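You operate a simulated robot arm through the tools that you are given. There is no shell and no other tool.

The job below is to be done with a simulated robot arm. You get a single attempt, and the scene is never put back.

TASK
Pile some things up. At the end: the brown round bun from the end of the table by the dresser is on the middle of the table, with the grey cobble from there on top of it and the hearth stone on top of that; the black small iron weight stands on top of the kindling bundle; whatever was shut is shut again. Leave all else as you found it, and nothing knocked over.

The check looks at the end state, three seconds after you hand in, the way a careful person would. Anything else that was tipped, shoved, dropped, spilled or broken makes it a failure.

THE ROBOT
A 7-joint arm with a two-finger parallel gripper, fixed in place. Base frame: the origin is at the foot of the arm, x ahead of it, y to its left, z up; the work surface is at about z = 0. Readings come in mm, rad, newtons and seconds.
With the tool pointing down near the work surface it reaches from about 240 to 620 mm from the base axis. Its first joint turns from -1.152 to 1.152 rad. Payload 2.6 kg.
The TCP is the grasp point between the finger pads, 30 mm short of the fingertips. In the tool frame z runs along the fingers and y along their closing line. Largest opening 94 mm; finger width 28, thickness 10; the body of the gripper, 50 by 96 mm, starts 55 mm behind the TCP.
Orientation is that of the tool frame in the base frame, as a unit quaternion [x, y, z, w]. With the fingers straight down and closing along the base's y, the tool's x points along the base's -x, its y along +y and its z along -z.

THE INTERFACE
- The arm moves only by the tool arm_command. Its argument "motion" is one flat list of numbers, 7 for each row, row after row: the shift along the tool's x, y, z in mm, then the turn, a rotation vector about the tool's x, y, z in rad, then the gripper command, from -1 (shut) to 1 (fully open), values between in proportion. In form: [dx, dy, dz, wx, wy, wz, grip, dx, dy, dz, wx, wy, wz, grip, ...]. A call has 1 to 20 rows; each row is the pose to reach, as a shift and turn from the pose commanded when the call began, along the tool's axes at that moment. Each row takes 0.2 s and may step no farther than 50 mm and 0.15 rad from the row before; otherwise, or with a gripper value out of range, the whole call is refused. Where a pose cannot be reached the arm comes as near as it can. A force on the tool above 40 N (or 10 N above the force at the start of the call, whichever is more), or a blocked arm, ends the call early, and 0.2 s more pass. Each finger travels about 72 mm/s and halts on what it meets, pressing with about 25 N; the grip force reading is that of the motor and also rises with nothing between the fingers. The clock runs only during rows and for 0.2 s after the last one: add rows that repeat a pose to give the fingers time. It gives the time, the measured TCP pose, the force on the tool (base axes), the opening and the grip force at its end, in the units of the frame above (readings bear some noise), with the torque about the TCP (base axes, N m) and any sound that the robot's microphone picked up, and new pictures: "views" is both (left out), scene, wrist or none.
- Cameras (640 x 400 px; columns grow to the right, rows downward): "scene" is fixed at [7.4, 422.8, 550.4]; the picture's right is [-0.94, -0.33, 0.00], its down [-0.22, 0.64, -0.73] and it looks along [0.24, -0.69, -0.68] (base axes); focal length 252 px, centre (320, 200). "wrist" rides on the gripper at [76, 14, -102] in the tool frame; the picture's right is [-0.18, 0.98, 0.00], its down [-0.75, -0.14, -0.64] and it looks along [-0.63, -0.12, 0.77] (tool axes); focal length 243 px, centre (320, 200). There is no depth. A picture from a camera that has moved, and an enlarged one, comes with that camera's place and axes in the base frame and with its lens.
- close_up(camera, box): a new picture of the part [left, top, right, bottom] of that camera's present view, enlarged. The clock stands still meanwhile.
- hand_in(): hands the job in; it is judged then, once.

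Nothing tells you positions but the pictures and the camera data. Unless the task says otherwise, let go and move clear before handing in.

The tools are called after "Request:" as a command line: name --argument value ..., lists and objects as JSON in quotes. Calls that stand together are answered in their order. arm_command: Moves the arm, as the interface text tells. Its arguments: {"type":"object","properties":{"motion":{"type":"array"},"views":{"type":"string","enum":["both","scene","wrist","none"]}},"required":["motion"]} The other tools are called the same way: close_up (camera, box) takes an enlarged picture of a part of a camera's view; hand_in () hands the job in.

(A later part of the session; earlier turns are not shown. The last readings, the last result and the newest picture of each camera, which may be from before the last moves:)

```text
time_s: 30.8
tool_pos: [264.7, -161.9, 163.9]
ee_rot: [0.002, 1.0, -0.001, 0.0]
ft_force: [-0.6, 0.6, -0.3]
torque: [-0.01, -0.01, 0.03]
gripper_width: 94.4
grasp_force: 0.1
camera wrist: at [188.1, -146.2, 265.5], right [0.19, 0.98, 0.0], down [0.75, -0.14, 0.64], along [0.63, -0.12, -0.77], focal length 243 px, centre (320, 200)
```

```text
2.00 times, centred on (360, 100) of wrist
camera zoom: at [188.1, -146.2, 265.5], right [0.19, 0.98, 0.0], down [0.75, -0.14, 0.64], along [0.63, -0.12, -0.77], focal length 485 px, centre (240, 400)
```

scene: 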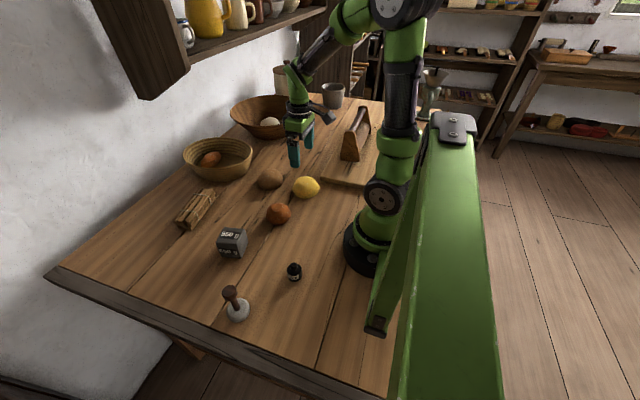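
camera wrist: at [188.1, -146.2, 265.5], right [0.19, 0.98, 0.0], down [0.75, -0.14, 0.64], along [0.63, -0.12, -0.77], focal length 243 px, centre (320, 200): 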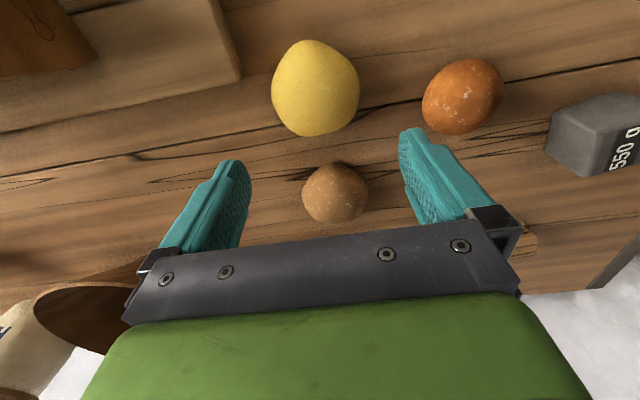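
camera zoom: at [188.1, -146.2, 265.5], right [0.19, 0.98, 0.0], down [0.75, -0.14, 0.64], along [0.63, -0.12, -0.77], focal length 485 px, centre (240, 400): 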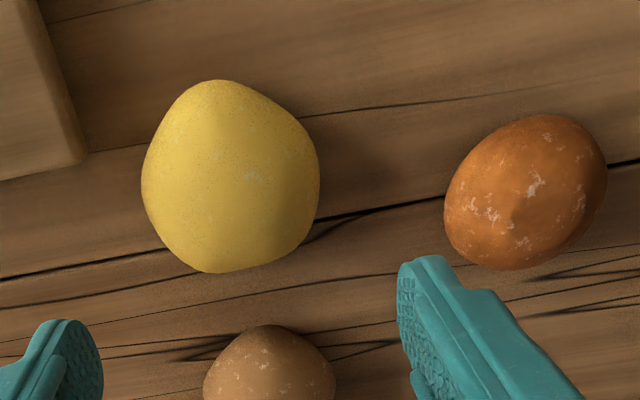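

All three lumps look alike apart from colour and size; weight will tell stone from bread. I'll gently grasp and barely lift the yellow one to weigh it, lowering it back in the same place.

Request:
arm_command --motion '[14, -2, 20, 0, 0, 0, 1, 14, -2, 60, 0, 0, 0, 1, 14, -2, 85, 0, 0, 0, 1]'

Request:
close_up --camera "scene" --box '[240, 130, 360, 230]'

```text
time_s: 31.6
tool_pos: [251.9, -162.8, 76.9]
ee_rot: [0.0, 1.0, 0.0, 0.0]
ft_force: [-0.9, -0.4, 0.2]
torque: [0.0, -0.01, -0.02]
gripper_width: 94.2
grasp_force: 0.1
camera wrist: at [174.6, -148.1, 180.3], right [0.18, 0.98, 0.0], down [0.75, -0.14, 0.64], along [0.63, -0.12, -0.77], focal length 243 px, centre (320, 200)
```

scene: 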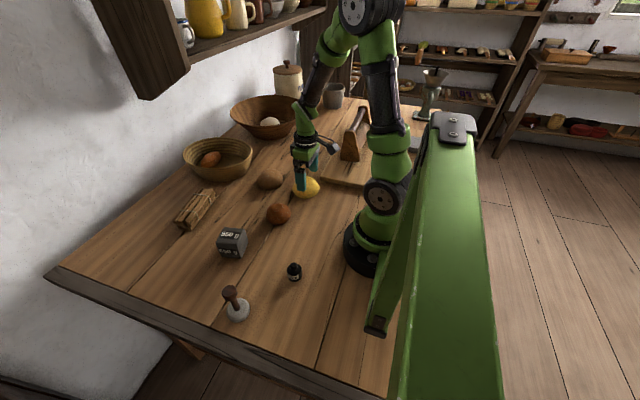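
wrist: 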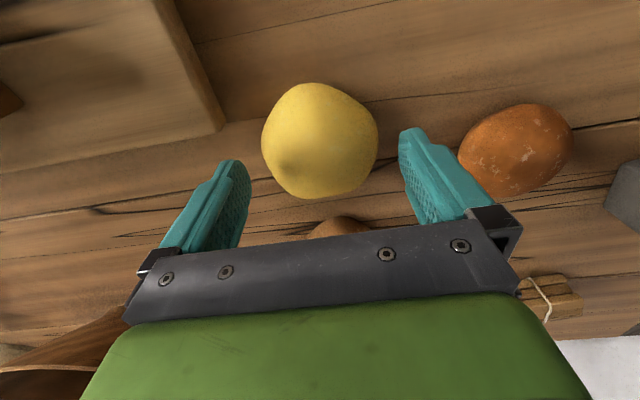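

```text
4.00 times, centred on (300, 180) of scene
camera zoom: at [7.4, 422.8, 550.4], right [-0.94, -0.33, 0.0], down [-0.22, 0.64, -0.73], along [0.24, -0.69, -0.68], focal length 1009 px, centre (400, 280)
```

zoom: 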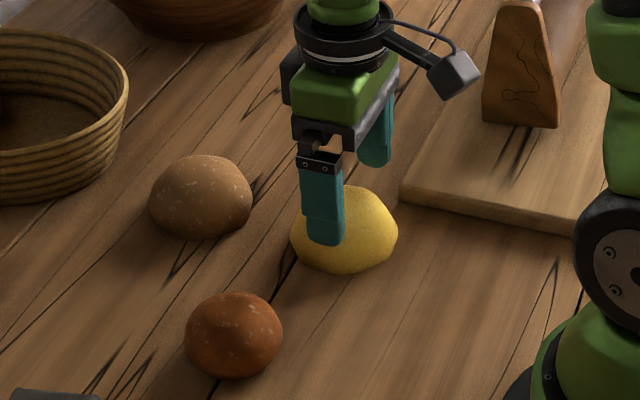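

The fingers straddle the yellow lump well. Going down, gripping, and lifting it just a few mm to read the weight.

Request:
arm_command --motion '[0, 0, 20, 0, 0, 0, 1, 0, 0, 38, 0, 0, 0, 1, 0, 0, 38, 0, 0, 0, 1]' --views "wrist"

Request:
arm_command --motion '[0, 0, 0, 0, 0, 0, 0.5, 0, 0, 0, 0, 0, 0, 0.2, 0, 0, 0, 0, 0, 0, 0.2]' --views "wrist"

```text
time_s: 32.4
tool_pos: [250.1, -162.2, 40.3]
ee_rot: [0.001, 1.0, 0.0, 0.0]
ft_force: [-0.9, 0.4, -0.1]
torque: [0.05, 0.02, -0.01]
gripper_width: 94.3
grasp_force: 0.1
camera wrist: at [174.4, -147.7, 142.2], right [0.19, 0.98, 0.0], down [0.75, -0.14, 0.64], along [0.63, -0.12, -0.77], focal length 243 px, centre (320, 200)
```

wrist: 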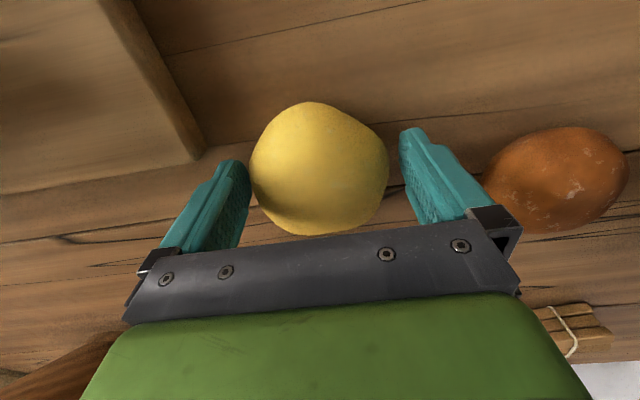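

```text
time_s: 33.2
tool_pos: [250.6, -162.8, 39.2]
ee_rot: [0.0, 1.0, 0.001, 0.0]
ft_force: [0.2, -0.2, 0.0]
torque: [0.01, 0.0, 0.04]
gripper_width: 86.9
grasp_force: 24.9
camera wrist: at [174.5, -147.7, 142.4], right [0.18, 0.98, 0.0], down [0.75, -0.14, 0.64], along [0.63, -0.12, -0.77], focal length 243 px, centre (320, 200)
```

wrist: 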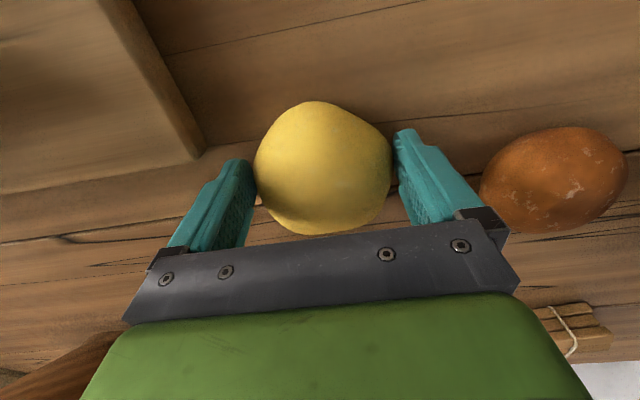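

It is gripped at about 87 mm. Lifting a few mm to weigh.

Request:
arm_command --motion '[0, 0, -3, 0, 0, 0, 0.2, 0, 0, -6, 0, 0, 0, 0.2, 0, 0, -8, 0, 0, 0, 0.2, 0, 0, -8, 0, 0, 0, 0.2, 0, 0, -8, 0, 0, 0, 0.2, 0, 0, -8, 0, 0, 0, 0.2]'

Request:
arm_command --motion '[0, 0, 0, 0, 0, 0, 0.2]' --views "none"

Request:
close_up --camera "scene" --box '[260, 150, 340, 210]'

```text
time_s: 34.6
tool_pos: [251.3, -162.9, 47.7]
ee_rot: [0.0, 1.0, -0.001, 0.0]
ft_force: [-0.1, 0.1, -1.8]
torque: [0.01, 0.02, 0.01]
gripper_width: 86.8
grasp_force: 24.7
camera wrist: at [174.1, -147.7, 150.3], right [0.18, 0.98, 0.0], down [0.75, -0.14, 0.64], along [0.63, -0.12, -0.77], focal length 243 px, centre (320, 200)
```

scene: 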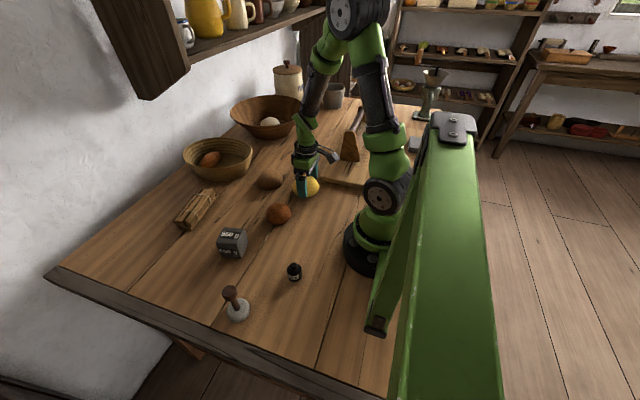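
wrist: 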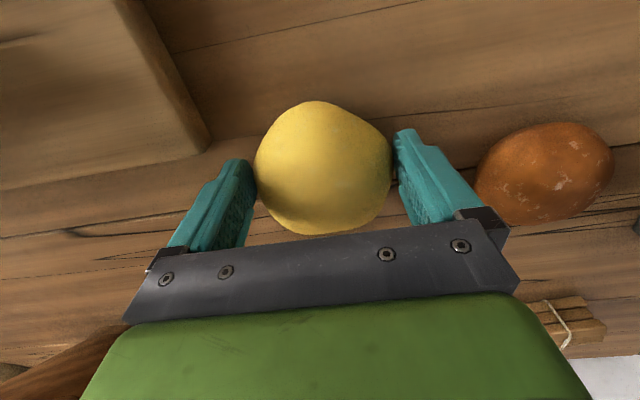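

```text
time_s: 35.0
tool_pos: [251.4, -162.5, 48.1]
ee_rot: [0.0, 1.0, 0.0, 0.0]
ft_force: [-0.3, 0.2, -1.8]
torque: [0.0, 0.02, -0.02]
gripper_width: 86.9
grasp_force: 24.5
```

```text
6.67 times, centred on (300, 180) of scene
camera zoom: at [7.4, 422.8, 550.4], right [-0.94, -0.33, 0.0], down [-0.22, 0.64, -0.73], along [0.24, -0.69, -0.68], focal length 1682 px, centre (453, 333)
```

zoom: 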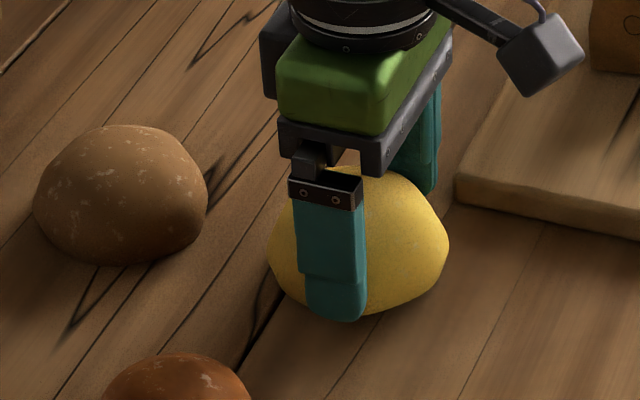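

The yellow lump weighs only about 180 g, so it's bread-like, not stone. I'll put it back exactly where it was.

Request:
arm_command --motion '[0, 0, 4, 0, 0, 0, 0.2, 0, 0, 8, 0, 0, 0, 0.2, 0, 0, 8, 0, 0, 0, 0.2, 0, 0, 8, 0, 0, 0, 0.9, 0, 0, 8, 0, 0, 0, 1]' --views "wrist"

Request:
arm_command --motion '[0, 0, -40, 0, 0, 0, 1, 0, 0, -80, 0, 0, 0, 1, 0, 0, -120, 0, 0, 0, 1, 0, 0, -150, 0, 0, 0, 1]'

```text
time_s: 36.2
tool_pos: [250.1, -162.5, 39.6]
ee_rot: [0.001, 1.0, 0.0, 0.001]
ft_force: [0.4, 0.2, 0.5]
torque: [0.0, 0.02, 0.0]
gripper_width: 93.9
grasp_force: 0.1
camera wrist: at [174.3, -147.8, 142.3], right [0.18, 0.98, 0.0], down [0.75, -0.14, 0.64], along [0.63, -0.12, -0.77], focal length 243 px, centre (320, 200)
```

wrist: 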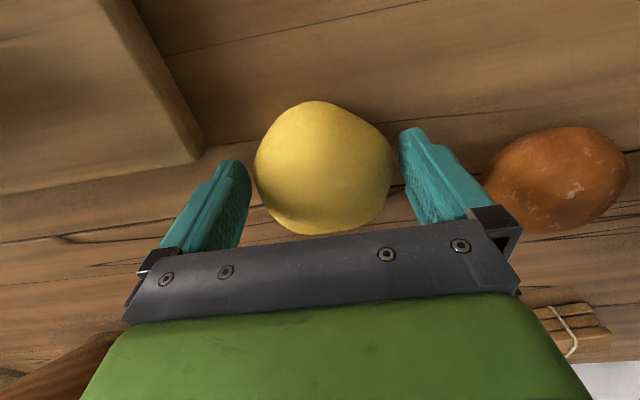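

```text
time_s: 37.2
tool_pos: [249.8, -163.0, 190.3]
ee_rot: [0.001, 1.0, 0.0, 0.0]
ft_force: [0.2, -0.2, 0.2]
torque: [0.01, 0.04, 0.02]
gripper_width: 94.1
grasp_force: 0.0
camera wrist: at [174.2, -147.7, 293.3], right [0.19, 0.98, 0.0], down [0.75, -0.14, 0.64], along [0.63, -0.12, -0.77], focal length 243 px, centre (320, 200)
```

scene: 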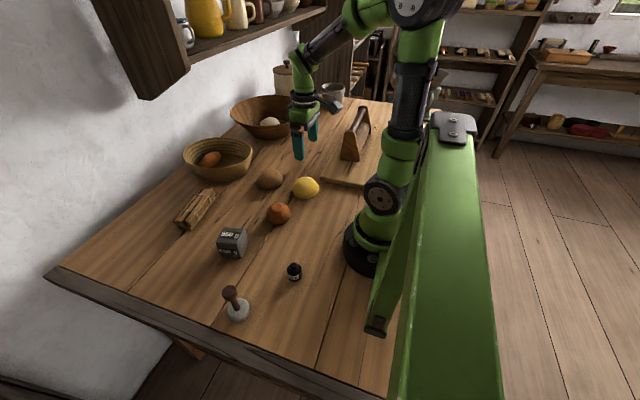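
wrist: 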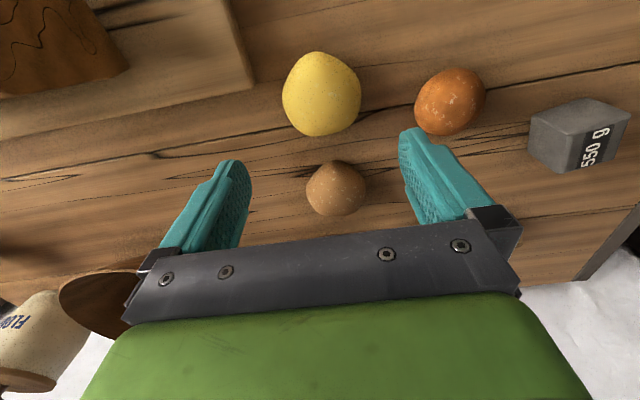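

Next I'll weigh the brown lump the same way.

Request:
arm_command --motion '[-40, 0, 0, 0, 0, 0, 1, -80, 0, 10, 0, 0, 0, 1, -124, -1, 25, 0, 0, 0, 1, -124, -1, 60, 0, 0, 0, 1, -124, -1, 95, 0, 0, 0, 1, -124, -1, 112, 0, 0, 0, 1]'

Request:
close_up --camera "wrist" --box '[160, 40, 480, 240]'

```text
time_s: 38.6
tool_pos: [373.1, -164.1, 77.5]
ee_rot: [0.002, 1.0, 0.0, 0.0]
ft_force: [0.5, 0.0, -0.4]
torque: [0.01, 0.0, -0.03]
gripper_width: 93.6
grasp_force: 0.0
camera wrist: at [297.6, -149.1, 180.1], right [0.19, 0.98, 0.0], down [0.75, -0.14, 0.64], along [0.63, -0.12, -0.77], focal length 243 px, centre (320, 200)
```

scene: 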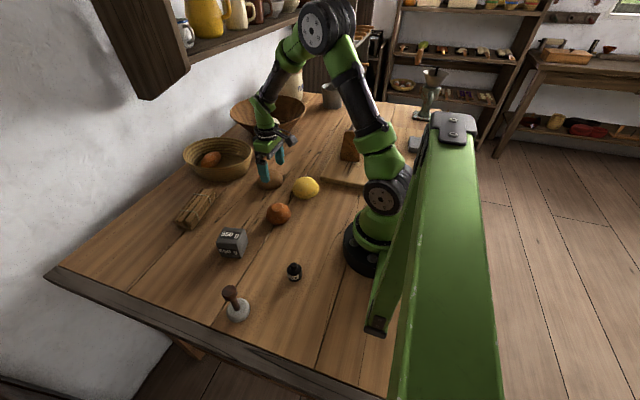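
wrist: 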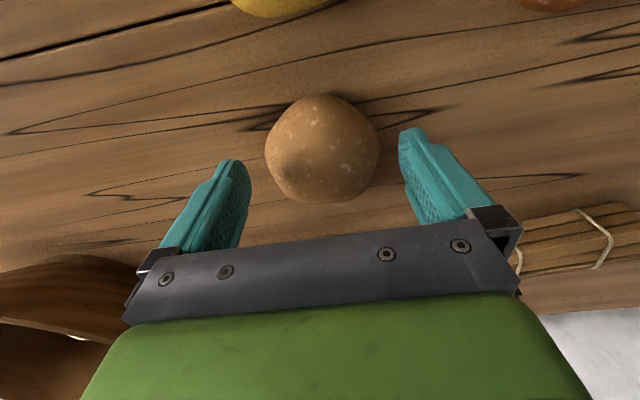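

```text
2.00 times, centred on (320, 140) of wrist
camera zoom: at [297.6, -149.1, 180.1], right [0.19, 0.98, 0.0], down [0.75, -0.14, 0.64], along [0.63, -0.12, -0.77], focal length 485 px, centre (320, 320)
```

zoom: 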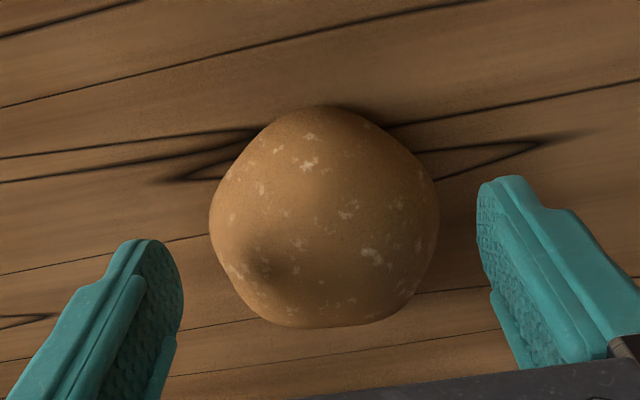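

Request:
arm_command --motion '[-4, 2, 10, 0, 0, 0, 1, -4, 2, 38, 0, 0, 0, 1, -4, 2, 38, 0, 0, 0, 1, -4, 2, 38, 0, 0, 0, 0.5, -4, 2, 38, 0, 0, 0, 0.1, -4, 2, 38, 0, 0, 0, 0.1]' --views "wrist"

Request:
arm_command --motion '[0, 0, -3, 0, 0, 0, 0.1, 0, 0, -6, 0, 0, 0, 0.1, 0, 0, -8, 0, 0, 0, 0.1, 0, 0, -8, 0, 0, 0, 0.1, 0, 0, -8, 0, 0, 0, 0.1]' --views "wrist"

```text
time_s: 40.0
tool_pos: [378.5, -160.9, 39.9]
ee_rot: [0.0, 1.0, 0.0, 0.0]
ft_force: [0.8, 0.7, -1.1]
torque: [-0.03, -0.02, 0.01]
gripper_width: 86.4
grasp_force: 24.8
camera wrist: at [301.8, -146.4, 142.3], right [0.18, 0.98, 0.0], down [0.75, -0.14, 0.64], along [0.63, -0.12, -0.77], focal length 243 px, centre (320, 200)
```

wrist: 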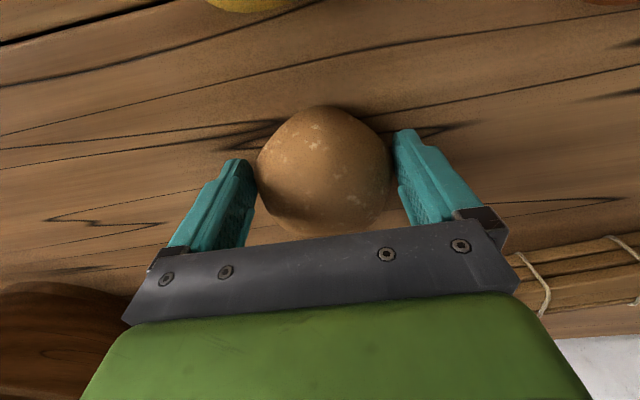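

```text
time_s: 41.2
tool_pos: [377.1, -161.9, 48.1]
ee_rot: [0.001, 1.0, 0.0, 0.0]
ft_force: [0.5, -0.4, -2.0]
torque: [0.02, 0.02, 0.0]
gripper_width: 86.5
grasp_force: 24.7
camera wrist: at [301.9, -146.8, 150.4], right [0.18, 0.98, 0.0], down [0.75, -0.14, 0.64], along [0.63, -0.12, -0.77], focal length 243 px, centre (320, 200)
```

wrist: 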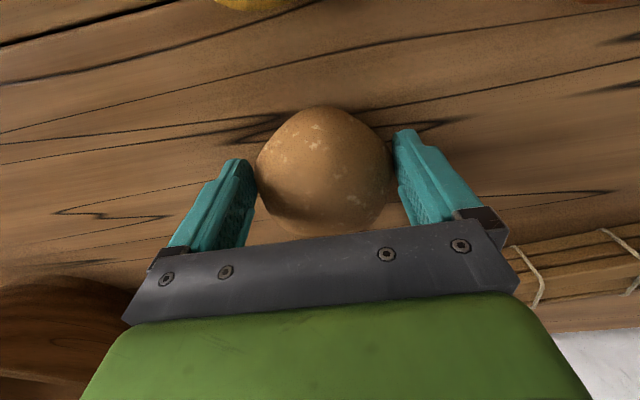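

The brown one also weighs about 190 g, like the yellow: both are buns of equal size. I'll set it back exactly and weigh the smaller orange-brown one.

Request:
arm_command --motion '[0, 0, 4, 0, 0, 0, 0.1, 0, 0, 8, 0, 0, 0, 0.1, 0, 0, 8, 0, 0, 0, 0.1, 0, 0, 8, 0, 0, 0, 0.9, 0, 0, 8, 0, 0, 0, 1]' --views "wrist"

Request:
arm_command --motion '[0, 0, -40, 0, 0, 0, 1, 0, 0, -80, 0, 0, 0, 1, 0, 0, -120, 0, 0, 0, 1, 30, 38, -120, 0, 0, 0, 1, 60, 76, -120, 0, 0, 0, 1, 85, 110, -120, 0, 0, 0, 1, 85, 144, -120, 0, 0, 0, 1, 85, 144, -80, 0, 0, 0, 1]'

Request:
close_up --camera "wrist" --box '[160, 0, 480, 200]'

```text
time_s: 42.4
tool_pos: [378.7, -161.2, 39.6]
ee_rot: [0.0, 1.0, -0.001, 0.001]
ft_force: [0.4, 0.1, 0.0]
torque: [0.04, -0.01, -0.02]
gripper_width: 94.2
grasp_force: 0.1
camera wrist: at [302.5, -146.8, 142.2], right [0.18, 0.98, 0.0], down [0.75, -0.14, 0.64], along [0.63, -0.12, -0.77], focal length 243 px, centre (320, 200)
```

wrist: 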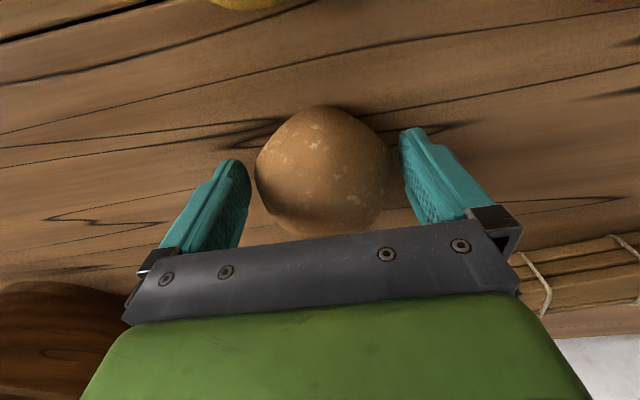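

```text
time_s: 44.2
tool_pos: [293.1, -18.7, 119.2]
ee_rot: [0.001, 1.0, 0.001, 0.0]
ft_force: [0.2, 0.0, -0.6]
torque: [-0.01, 0.0, -0.03]
gripper_width: 94.0
grasp_force: 0.1
camera wrist: at [216.7, -2.8, 221.0], right [0.19, 0.98, 0.0], down [0.75, -0.14, 0.64], along [0.63, -0.12, -0.77], focal length 243 px, centre (320, 200)
```

scene: 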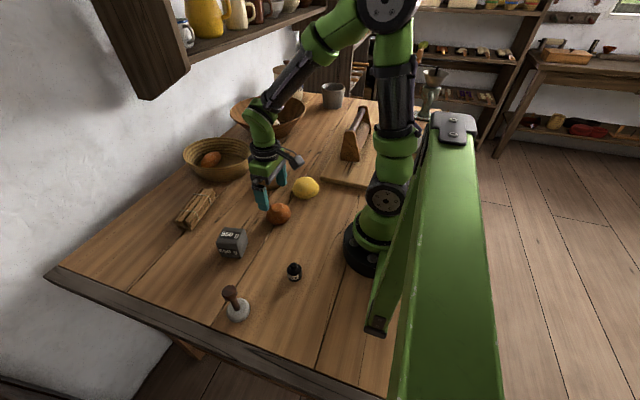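
wrist: 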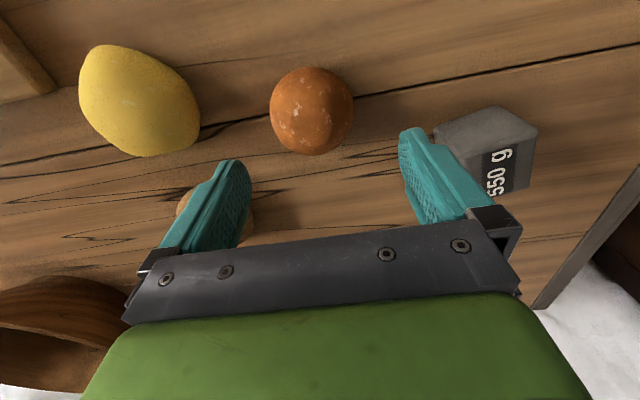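

```text
2.00 times, centred on (320, 100) of wrist
camera zoom: at [216.7, -2.8, 221.0], right [0.19, 0.98, 0.0], down [0.75, -0.14, 0.64], along [0.63, -0.12, -0.77], focal length 485 px, centre (320, 400)
```

zoom: 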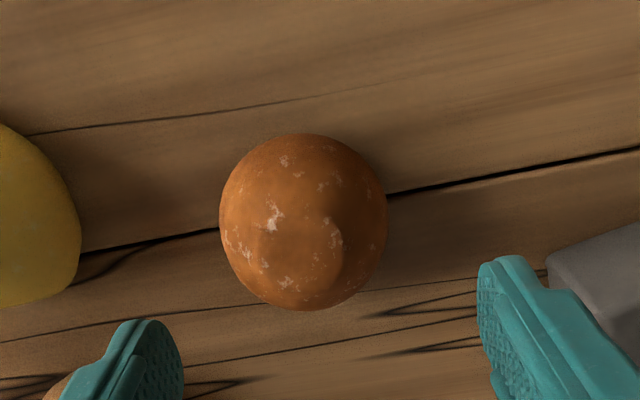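

Request:
arm_command --motion '[8, -4, 30, 0, 0, 0, 1, 8, -4, 60, 0, 0, 0, 1, 8, -4, 81, 0, 0, 0, 1, 8, -4, 81, 0, 0, 0, 0.7, 8, -4, 81, 0, 0, 0, 0.3, 8, -4, 81, 0, 0, 0, -0.2, 8, -4, 81, 0, 0, 0, -0.2]' --views "wrist"

Request:
arm_command --motion '[0, 0, -3, 0, 0, 0, -0.2, 0, 0, -6, 0, 0, 0, -0.2, 0, 0, -8, 0, 0, 0, -0.2, 0, 0, -8, 0, 0, 0, -0.2, 0, 0, -8, 0, 0, 0, -0.2]' --views "wrist"

```text
time_s: 45.8
tool_pos: [285.2, -20.6, 38.4]
ee_rot: [0.001, 1.0, 0.001, 0.0]
ft_force: [0.6, -0.4, -0.8]
torque: [0.0, 0.0, 0.02]
gripper_width: 71.0
grasp_force: 25.5
camera wrist: at [209.5, -5.5, 140.9], right [0.18, 0.98, 0.0], down [0.75, -0.14, 0.64], along [0.63, -0.12, -0.77], focal length 243 px, centre (320, 200)
```

wrist: 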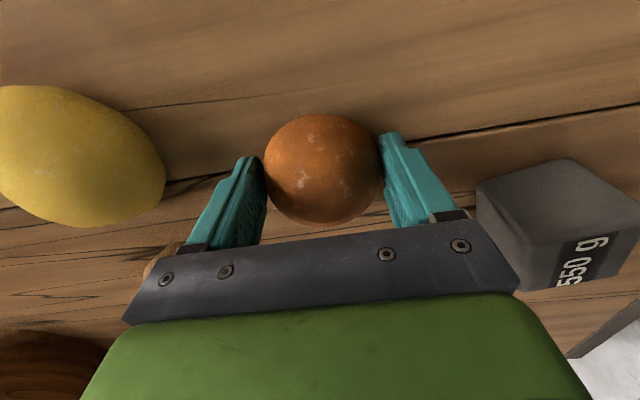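

```text
time_s: 47.0
tool_pos: [285.9, -20.4, 46.9]
ee_rot: [0.001, 1.0, 0.001, 0.0]
ft_force: [-0.6, 0.0, -1.0]
torque: [0.01, -0.05, -0.02]
gripper_width: 71.2
grasp_force: 26.0
camera wrist: at [209.6, -6.4, 149.4], right [0.18, 0.98, 0.0], down [0.75, -0.14, 0.64], along [0.63, -0.12, -0.77], focal length 243 px, centre (320, 200)
```

wrist: 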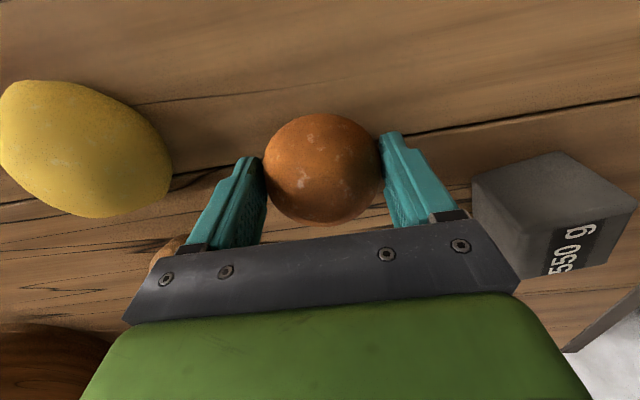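

The orange-brown one is about 100 g — a small bun too. I'll put it back, then search for the actual stones and anything that is "shut".

Request:
arm_command --motion '[0, 0, 4, 0, 0, 0, -0.2, 0, 0, 8, 0, 0, 0, -0.2, 0, 0, 8, 0, 0, 0, -0.2, 0, 0, 8, 0, 0, 0, 0.4, 0, 0, 8, 0, 0, 0, 1, 0, 0, 8, 0, 0, 0, 1]' --views "none"

Request:
arm_command --motion '[0, 0, -45, 0, 0, 0, 1, 0, 0, -90, 0, 0, 0, 1, 0, 0, -130, 0, 0, 0, 1, 0, 0, -170, 0, 0, 0, 1, 0, 0, -210, 0, 0, 0, 1]'

Request:
close_up --camera "scene" --box '[300, 70, 440, 170]'

Request:
close_up --camera "scene" --box '[200, 270, 280, 330]'

Request:
close_up --camera "scene" --box '[225, 55, 345, 140]'

Request:
close_up --camera "scene" --box '[160, 180, 260, 260]'

Request:
close_up --camera "scene" --box '[320, 200, 480, 400]'

```text
time_s: 48.4
tool_pos: [286.6, -21.7, 39.8]
ee_rot: [0.001, 1.0, 0.001, 0.0]
ft_force: [1.3, -0.6, -0.6]
torque: [0.01, 0.02, 0.01]
gripper_width: 93.9
grasp_force: 0.0
```

```text
time_s: 49.6
tool_pos: [285.4, -20.9, 248.9]
ee_rot: [0.002, 1.0, 0.001, 0.0]
ft_force: [0.9, -0.1, -0.3]
torque: [0.03, -0.02, -0.01]
gripper_width: 94.1
grasp_force: 0.0
camera wrist: at [209.4, -6.4, 351.8], right [0.19, 0.98, 0.0], down [0.75, -0.14, 0.64], along [0.63, -0.12, -0.77], focal length 243 px, centre (320, 200)
```

scene: 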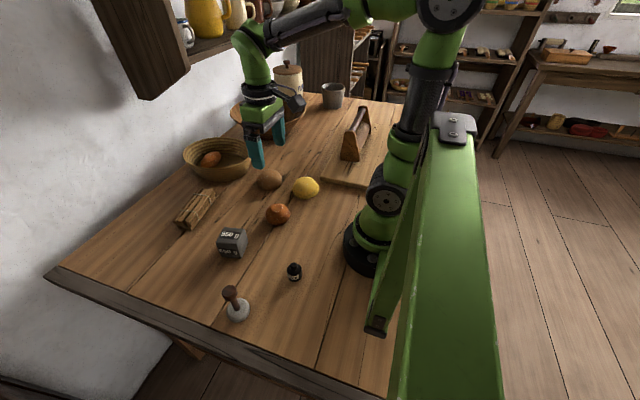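
wrist: 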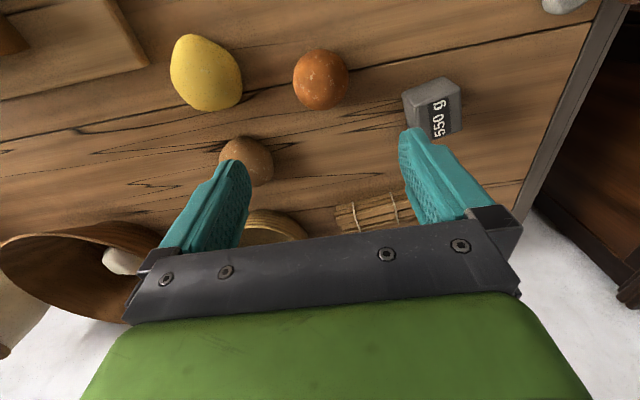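

```text
4.00 times, centred on (370, 120) of scene
camera zoom: at [7.4, 422.8, 550.4], right [-0.94, -0.33, 0.0], down [-0.22, 0.64, -0.73], along [0.24, -0.69, -0.68], focal length 1009 px, centre (120, 520)
```

zoom: 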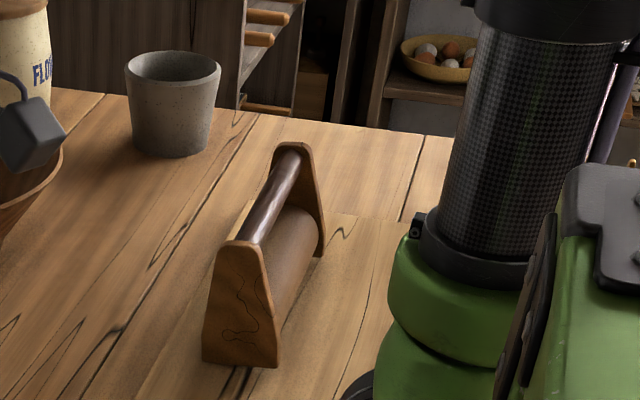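

```text
6.67 times, centred on (240, 300) of scene
camera zoom: at [7.4, 422.8, 550.4], right [-0.94, -0.33, 0.0], down [-0.22, 0.64, -0.73], along [0.24, -0.69, -0.68], focal length 1682 px, centre (853, -467)
```

zoom: 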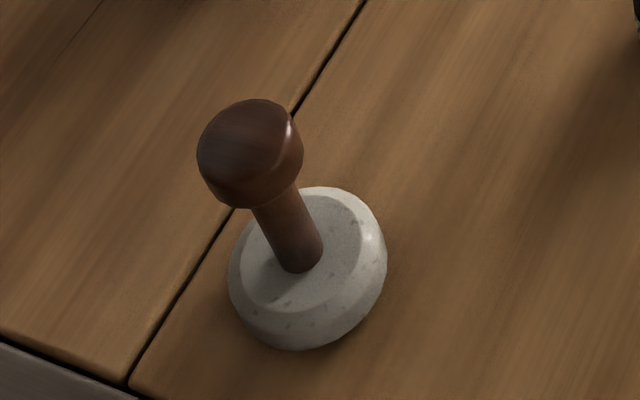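

```text
4.71 times, centred on (285, 98) of scene
camera zoom: at [7.4, 422.8, 550.4], right [-0.94, -0.33, 0.0], down [-0.22, 0.64, -0.73], along [0.24, -0.69, -0.68], focal length 1187 px, centre (485, 682)
```

zoom: 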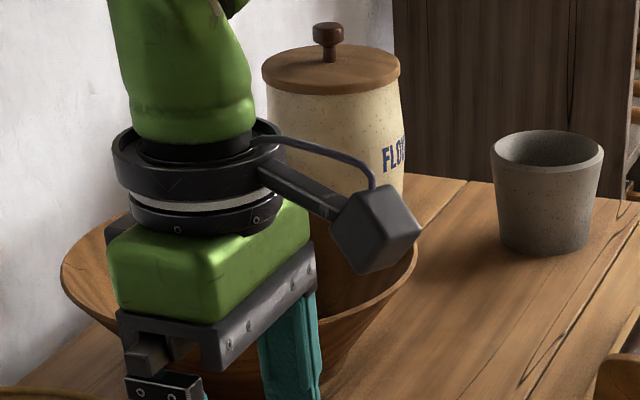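

```text
5.00 times, centred on (210, 220) of scene
camera zoom: at [7.4, 422.8, 550.4], right [-0.94, -0.33, 0.0], down [-0.22, 0.64, -0.73], along [0.24, -0.69, -0.68], focal length 1261 px, centre (870, 100)
```

zoom: 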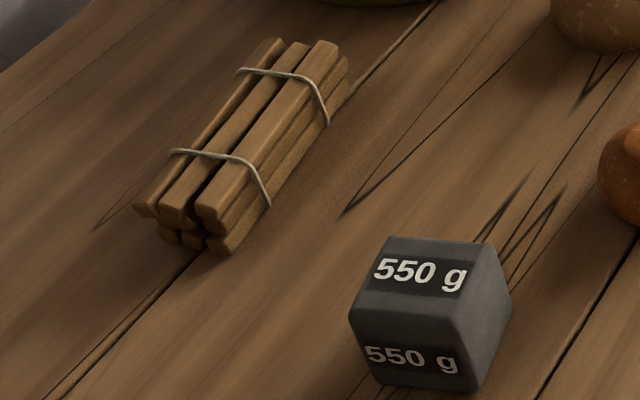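

```text
2.00 times, centred on (400, 300) of scene
camera zoom: at [7.4, 422.8, 550.4], right [-0.94, -0.33, 0.0], down [-0.22, 0.64, -0.73], along [0.24, -0.69, -0.68], focal length 504 px, centre (160, 0)
```

zoom: 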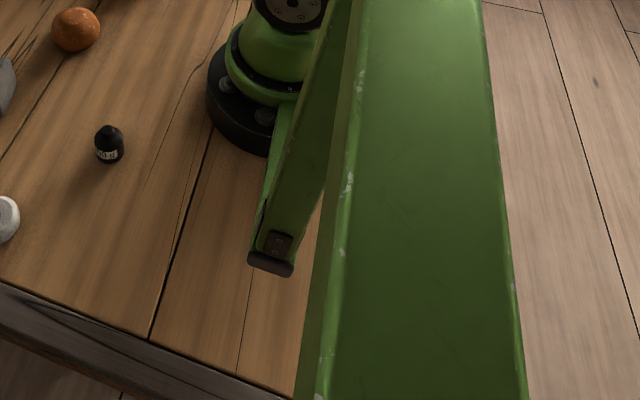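

The knobbed thing has a speckled stone base with a wooden handle — likely the hearth stone. Before deciding, I'll look at the end face of the table and the dresser from the outside for anything hidden or shut.

Request:
arm_command --motion '[-4, 28, 4, 0, 0, 0.13, 1, -8, 57, 8, 0, 0, 0.26, 1, -11, 85, 12, 0, 0, 0.39, 1, -15, 114, 16, 0, 0, 0.52, 1, -19, 142, 20, 0, 0, 0.65, 1, -23, 171, 24, 0, 0, 0.78, 1, -26, 199, 28, 0, 0, 0.91, 1, -30, 228, 32, 0, 0, 1.04, 1, -34, 256, 36, 0, 0, 1.17, 1, -38, 285, 40, 0, 0, 1.3, 1, -41, 313, 45, 0, 0, 1.43, 1, -45, 341, 49, 0, 0, 1.57, 1]'

```text
time_s: 52.2
tool_pos: [330.1, 320.0, 200.2]
ee_rot: [0.708, 0.707, 0.001, 0.001]
ft_force: [-1.2, 0.4, -0.5]
torque: [-0.01, -0.04, -0.02]
gripper_width: 93.9
grasp_force: 0.0
camera wrist: at [345.4, 396.4, 301.9], right [0.98, -0.19, 0.0], down [-0.14, -0.75, 0.64], along [-0.12, -0.63, -0.77], focal length 243 px, centre (320, 200)
```

scene: 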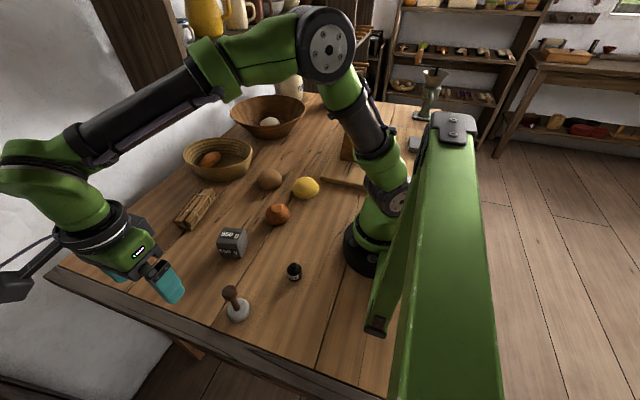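
wrist: 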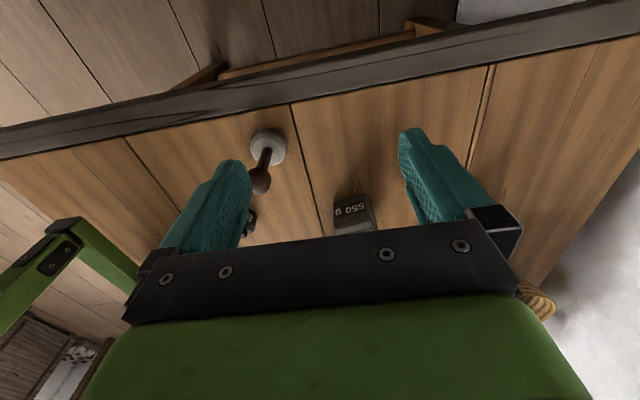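

Request:
close_up --camera "wrist" --box '[120, 0, 520, 120]'

Request:
arm_command --motion '[0, 0, 0, 0, 0.14, 0, 1, 0, 0, 0, 0, 0.28, 0, 1, 0, 0, 0, 0, 0.42, 0, 1, 0, 0, 0, 0, 0.56, 0, 1]'

```text
1.60 times, centred on (320, 60) of wrist
camera zoom: at [345.4, 396.4, 301.9], right [0.98, -0.19, 0.0], down [-0.14, -0.75, 0.64], along [-0.12, -0.63, -0.77], focal length 388 px, centre (320, 424)
```

zoom: 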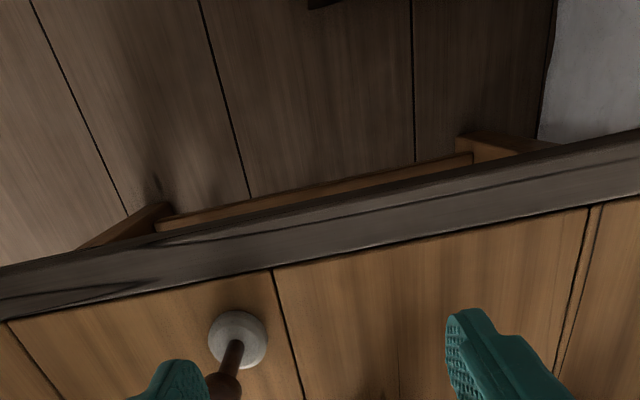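

```text
time_s: 53.2
tool_pos: [330.5, 320.4, 199.9]
ee_rot: [0.68, 0.679, 0.197, -0.195]
ft_force: [1.0, 0.3, -1.2]
torque: [0.01, 0.02, 0.04]
gripper_width: 94.1
grasp_force: 0.0
camera wrist: at [345.3, 329.7, 327.2], right [0.98, -0.16, -0.1], down [-0.14, -0.98, 0.14], along [-0.12, -0.13, -0.99], focal length 243 px, centre (320, 200)
```

scene: 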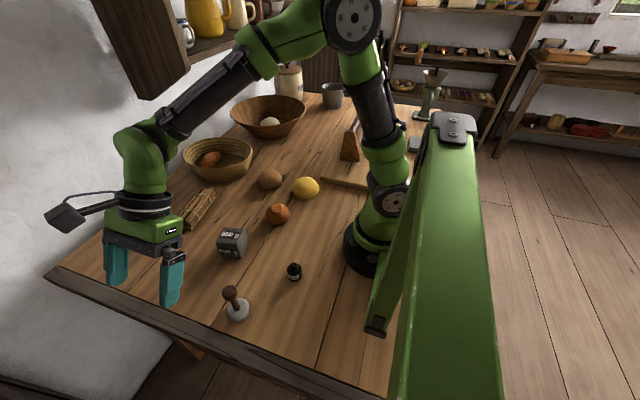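
wrist: 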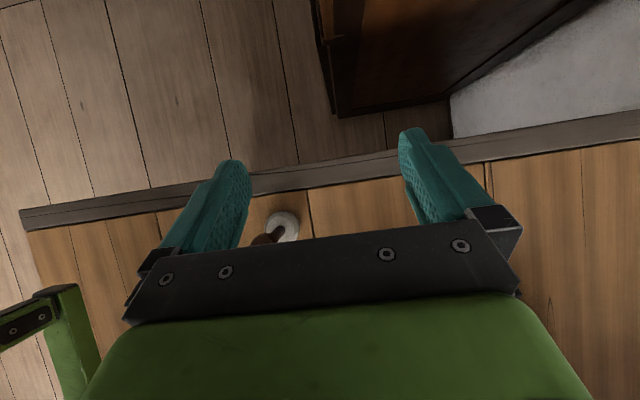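

No drawer or lid is within reach, so everything needed must be what's on the table: the block as cobble and the stone with the handle as hearth stone. Now I'll take a low side view of the buns to judge shapes and heights.

Request:
arm_command --motion '[0, 0, 0, 0, -0.14, 0, 1, 0, 0, 0, 0, -0.28, 0, 1, 0, 0, 0, 0, -0.42, 0, 1, 0, 0, 0, 0, -0.56, 0, 1]' --views "none"

Request:
arm_command --motion '[-45, 0, 0, 0, 0, 0, 1, -90, 0, 0, 0, 0, 0, 1, -135, 0, 0, 0, -0.12, 0, 1, -180, 0, 0, 0, -0.24, 0, 1, -215, 0, 10, 0, -0.36, 0, 1, -240, 0, 20, 0, -0.48, 0, 1, -250, 0, 30, 0, -0.6, 0, 1, -250, 0, 40, 0, -0.72, 0, 1]'

Request:
close_up --camera "wrist" --box '[160, 0, 480, 200]'

```text
time_s: 54.2
tool_pos: [332.3, 320.6, 200.1]
ee_rot: [0.708, 0.707, 0.0, 0.0]
ft_force: [-0.7, 0.7, 0.0]
torque: [0.0, 0.0, 0.0]
gripper_width: 94.1
grasp_force: 0.1
```

```text
time_s: 56.0
tool_pos: [330.9, 68.7, 160.7]
ee_rot: [0.661, 0.661, -0.251, 0.251]
ft_force: [0.7, -0.3, 0.3]
torque: [0.02, 0.01, -0.01]
gripper_width: 93.8
grasp_force: 0.0
camera wrist: at [345.2, 194.7, 186.9], right [0.98, -0.14, 0.12], down [-0.14, -0.14, 0.98], along [-0.12, -0.98, -0.16], focal length 243 px, centre (320, 200)
```

scene: 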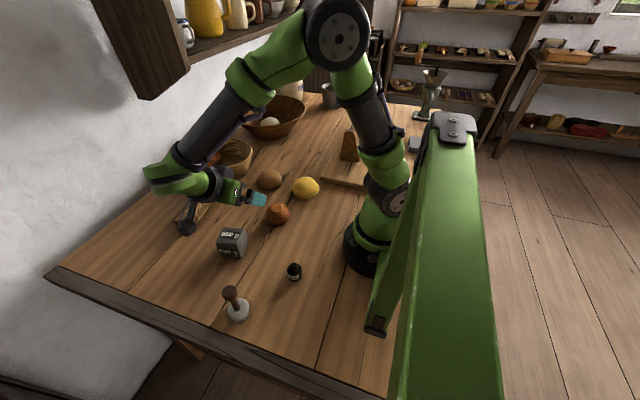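
wrist: 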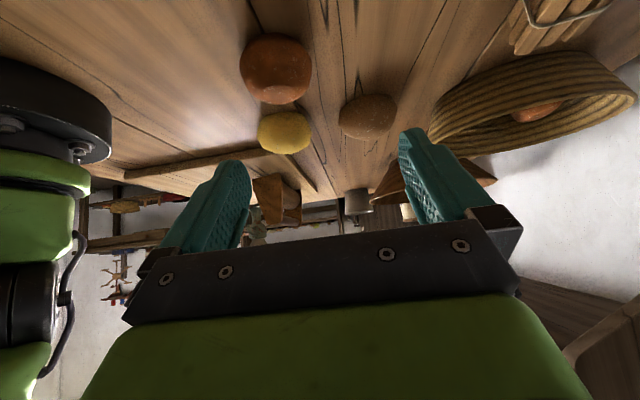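

```text
2.00 times, centred on (320, 100) of wrist
camera zoom: at [345.2, 194.7, 186.9], right [0.98, -0.14, 0.12], down [-0.14, -0.14, 0.98], along [-0.12, -0.98, -0.16], focal length 485 px, centre (320, 400)
```

zoom: 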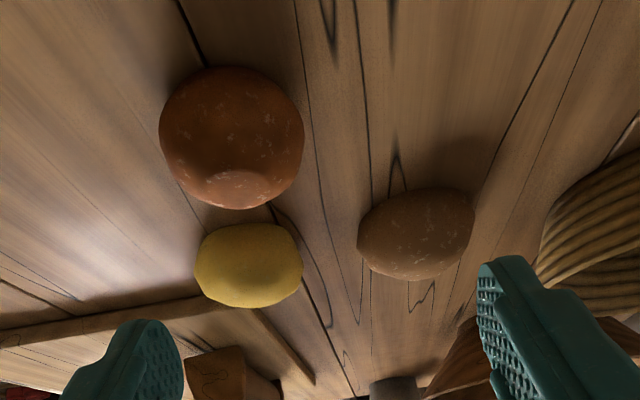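

The orange-brown bun shows a flat, dished top. I'll go lower for clearer silhouettes of all three.

Request:
arm_command --motion '[0, 0, 0, 0, -0.1, 0, 1, 26, 0, 30, 0, -0.2, 0, 1, 40, 0, 45, 0, -0.3, 0, 1]' --views "wrist"

Request:
close_up --camera "wrist" --box '[200, 0, 440, 150]'

```text
time_s: 56.8
tool_pos: [330.0, 71.3, 98.6]
ee_rot: [0.617, 0.617, -0.345, 0.346]
ft_force: [0.0, 0.9, 0.2]
torque: [0.04, -0.02, 0.0]
gripper_width: 94.1
grasp_force: 0.1
camera wrist: at [345.1, 197.8, 88.7], right [0.98, -0.1, 0.16], down [-0.14, 0.15, 0.98], along [-0.12, -0.98, 0.14], focal length 243 px, centre (320, 200)
```

wrist: 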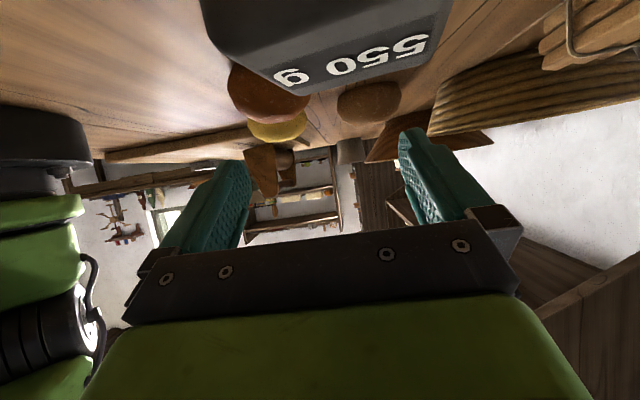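

```text
2.67 times, centred on (320, 75) of wrist
camera zoom: at [345.1, 197.8, 88.7], right [0.98, -0.1, 0.16], down [-0.14, 0.15, 0.98], along [-0.12, -0.98, 0.14], focal length 647 px, centre (320, 533)
```

zoom: 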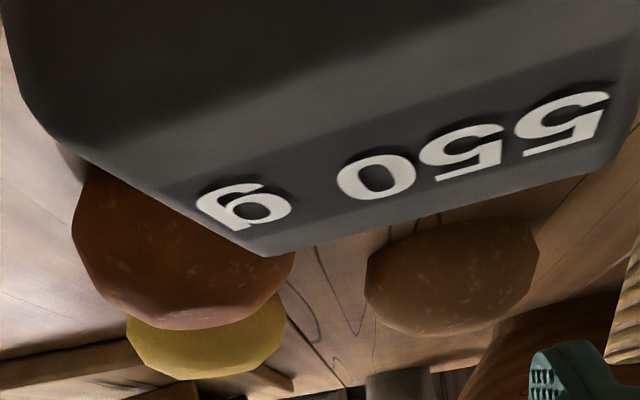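

Request:
arm_command --motion '[0, -40, 0, 0, 0, 0, 1, 0, -80, 0, 0, 0, 0, 1, 0, -100, 0, 0, 0, 0, 1]' --views "wrist"

Request:
close_up --camera "wrist" --box '[260, 40, 460, 165]'

```text
time_s: 57.6
tool_pos: [229.3, 70.2, 99.1]
ee_rot: [0.617, 0.617, -0.345, 0.346]
ft_force: [0.0, -0.2, 0.0]
torque: [-0.01, 0.02, -0.03]
gripper_width: 93.9
grasp_force: 0.1
camera wrist: at [244.7, 198.0, 88.5], right [0.98, -0.1, 0.16], down [-0.14, 0.15, 0.98], along [-0.12, -0.98, 0.14], focal length 243 px, centre (320, 200)
```

wrist: 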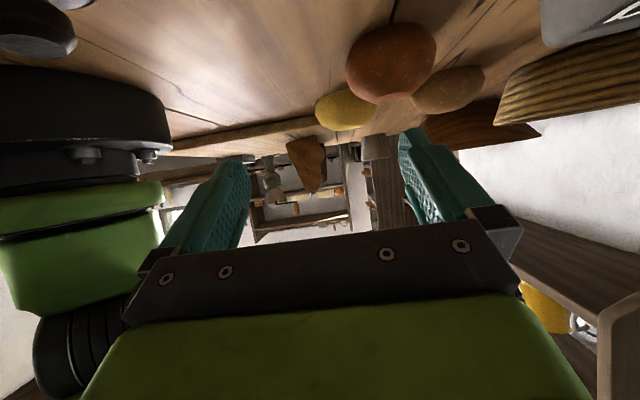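

```text
3.20 times, centred on (360, 102) of wrist
camera zoom: at [244.7, 198.0, 88.5], right [0.98, -0.1, 0.16], down [-0.14, 0.15, 0.98], along [-0.12, -0.98, 0.14], focal length 776 px, centre (192, 512)
```

zoom: 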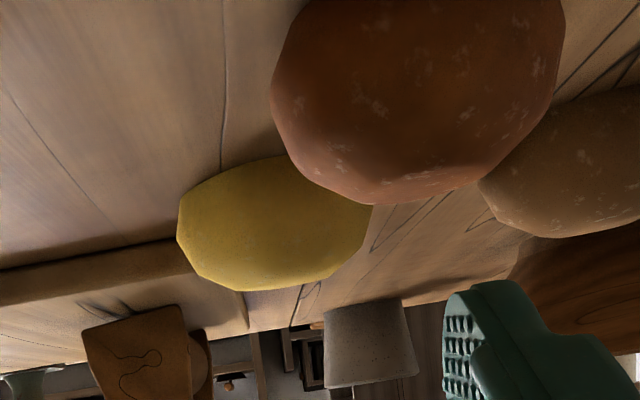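

The small one appears to have a distinct flattened top. I'll check the brown and yellow buns from a comparable angle.

Request:
arm_command --motion '[-20, 0, -22, 0, 0.1, 0, 1, -40, 0, -45, 0, 0.2, 0, 1, -40, 0, -45, 0, 0.3, 0, 1]' --views "none"

Request:
arm_command --motion '[0, 40, -15, 0, 0, 0, 1, 0, 80, -25, 0, 0, 0, 1, 0, 110, -30, 0, 0, 0, 1]' --views "none"

```text
time_s: 58.4
tool_pos: [231.2, 86.8, 157.1]
ee_rot: [0.663, 0.661, -0.249, 0.248]
ft_force: [0.1, -0.1, -0.6]
torque: [-0.01, 0.01, -0.02]
gripper_width: 93.8
grasp_force: 0.0
```

```text
time_s: 59.2
tool_pos: [341.5, 106.3, 180.1]
ee_rot: [0.661, 0.662, -0.249, 0.25]
ft_force: [0.3, -0.7, 0.0]
torque: [0.01, 0.01, 0.02]
gripper_width: 93.9
grasp_force: 0.0
```

Request:
arm_command --motion '[-28, 11, 32, 0, 0, 0, 1, -57, 22, 63, 0, 0, 0, 1, -85, 33, 95, 0, 0, 0, 1, -114, 45, 127, 0, 0, 0, 1]' --views "wrist"

Request:
close_up --camera "wrist" --box '[160, 0, 400, 150]'

```text
time_s: 60.2
tool_pos: [387.2, -62.8, 159.7]
ee_rot: [0.661, 0.662, -0.249, 0.25]
ft_force: [-0.4, 0.6, -0.2]
torque: [0.04, 0.01, -0.01]
gripper_width: 93.9
grasp_force: 0.1
camera wrist: at [400.5, 63.2, 186.5], right [0.98, -0.14, 0.12], down [-0.14, -0.14, 0.98], along [-0.12, -0.98, -0.16], focal length 243 px, centre (320, 200)
```

wrist: 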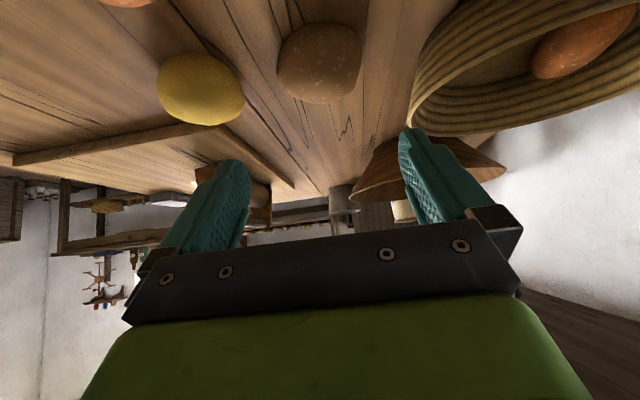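

```text
2.67 times, centred on (280, 75) of wrist
camera zoom: at [400.5, 63.2, 186.5], right [0.98, -0.14, 0.12], down [-0.14, -0.14, 0.98], along [-0.12, -0.98, -0.16], focal length 647 px, centre (427, 533)
```

zoom: 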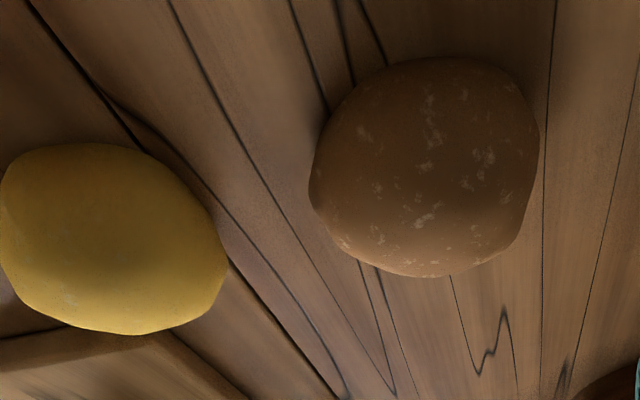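

Only the small orange-brown bun (nearest the dresser end, with the block) has a flat top; the other two are domed and lie toward the middle. I take that one as "the brown bun from the dresser end", the grey block as the cobble and the handled stone as the hearth stone. I'll level the tool and return above the small bun.

Request:
arm_command --motion '[10, 0, -20, 0, 0.12, 0, 1, 15, 0, -35, 0, 0.24, 0, 1, 15, 0, -35, 0, 0.36, 0, 1, 15, 0, -35, 0, 0.48, 0, 1, 15, 0, -35, 0, 0.6, 0, 1, 15, 0, -35, 0, 0.72, 0, 1]' --views "none"

```text
time_s: 61.6
tool_pos: [386.9, -27.4, 176.8]
ee_rot: [0.707, 0.707, 0.001, -0.001]
ft_force: [0.0, 0.2, 0.2]
torque: [0.0, 0.01, 0.0]
gripper_width: 93.8
grasp_force: 0.1
```

Request:
arm_command --motion '[0, -10, 4, 0, 0, -0.131, 1, 1, -18, 8, 0, 0, -0.262, 1, 1, -26, 12, 0, 0, -0.393, 1, 2, -35, 16, 0, 0, -0.524, 1, 2, -43, 20, 0, 0, -0.655, 1, 3, -52, 24, 0, 0, -0.786, 1, 3, -60, 28, 0, 0, -0.917, 1, 4, -68, 32, 0, 0, -1.048, 1, 4, -77, 36, 0, 0, -1.179, 1, 5, -85, 40, 0, 0, -1.31, 1, 6, -94, 44, 0, 0, -1.441, 1, 6, -102, 47, 0, 0, -1.571, 1]'

Request:
close_up --camera "wrist" --box '[240, 40, 400, 140]'

```text
time_s: 64.2
tool_pos: [283.3, -23.2, 127.8]
ee_rot: [0.0, 1.0, 0.0, 0.001]
ft_force: [0.4, 0.0, 0.2]
torque: [0.04, 0.03, -0.01]
gripper_width: 93.9
grasp_force: 0.0
camera wrist: at [207.9, -7.7, 231.3], right [0.18, 0.98, 0.0], down [0.75, -0.14, 0.64], along [0.63, -0.12, -0.77], focal length 243 px, centre (320, 200)
```

scene: 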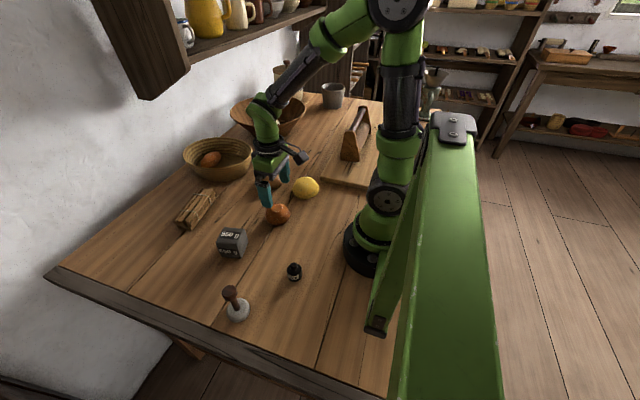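
wrist: 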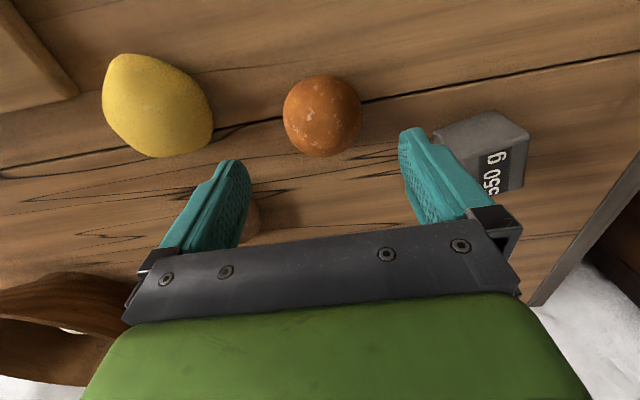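

```text
4.00 times, centred on (320, 90) of wrist
camera zoom: at [207.9, -7.7, 231.3], right [0.18, 0.98, 0.0], down [0.75, -0.14, 0.64], along [0.63, -0.12, -0.77], focal length 970 px, centre (320, 640)
```

zoom: 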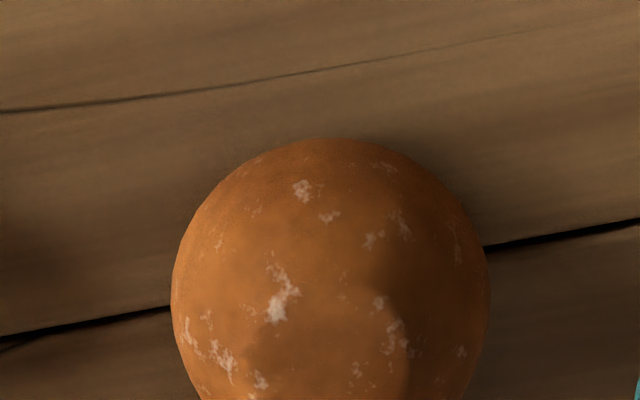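

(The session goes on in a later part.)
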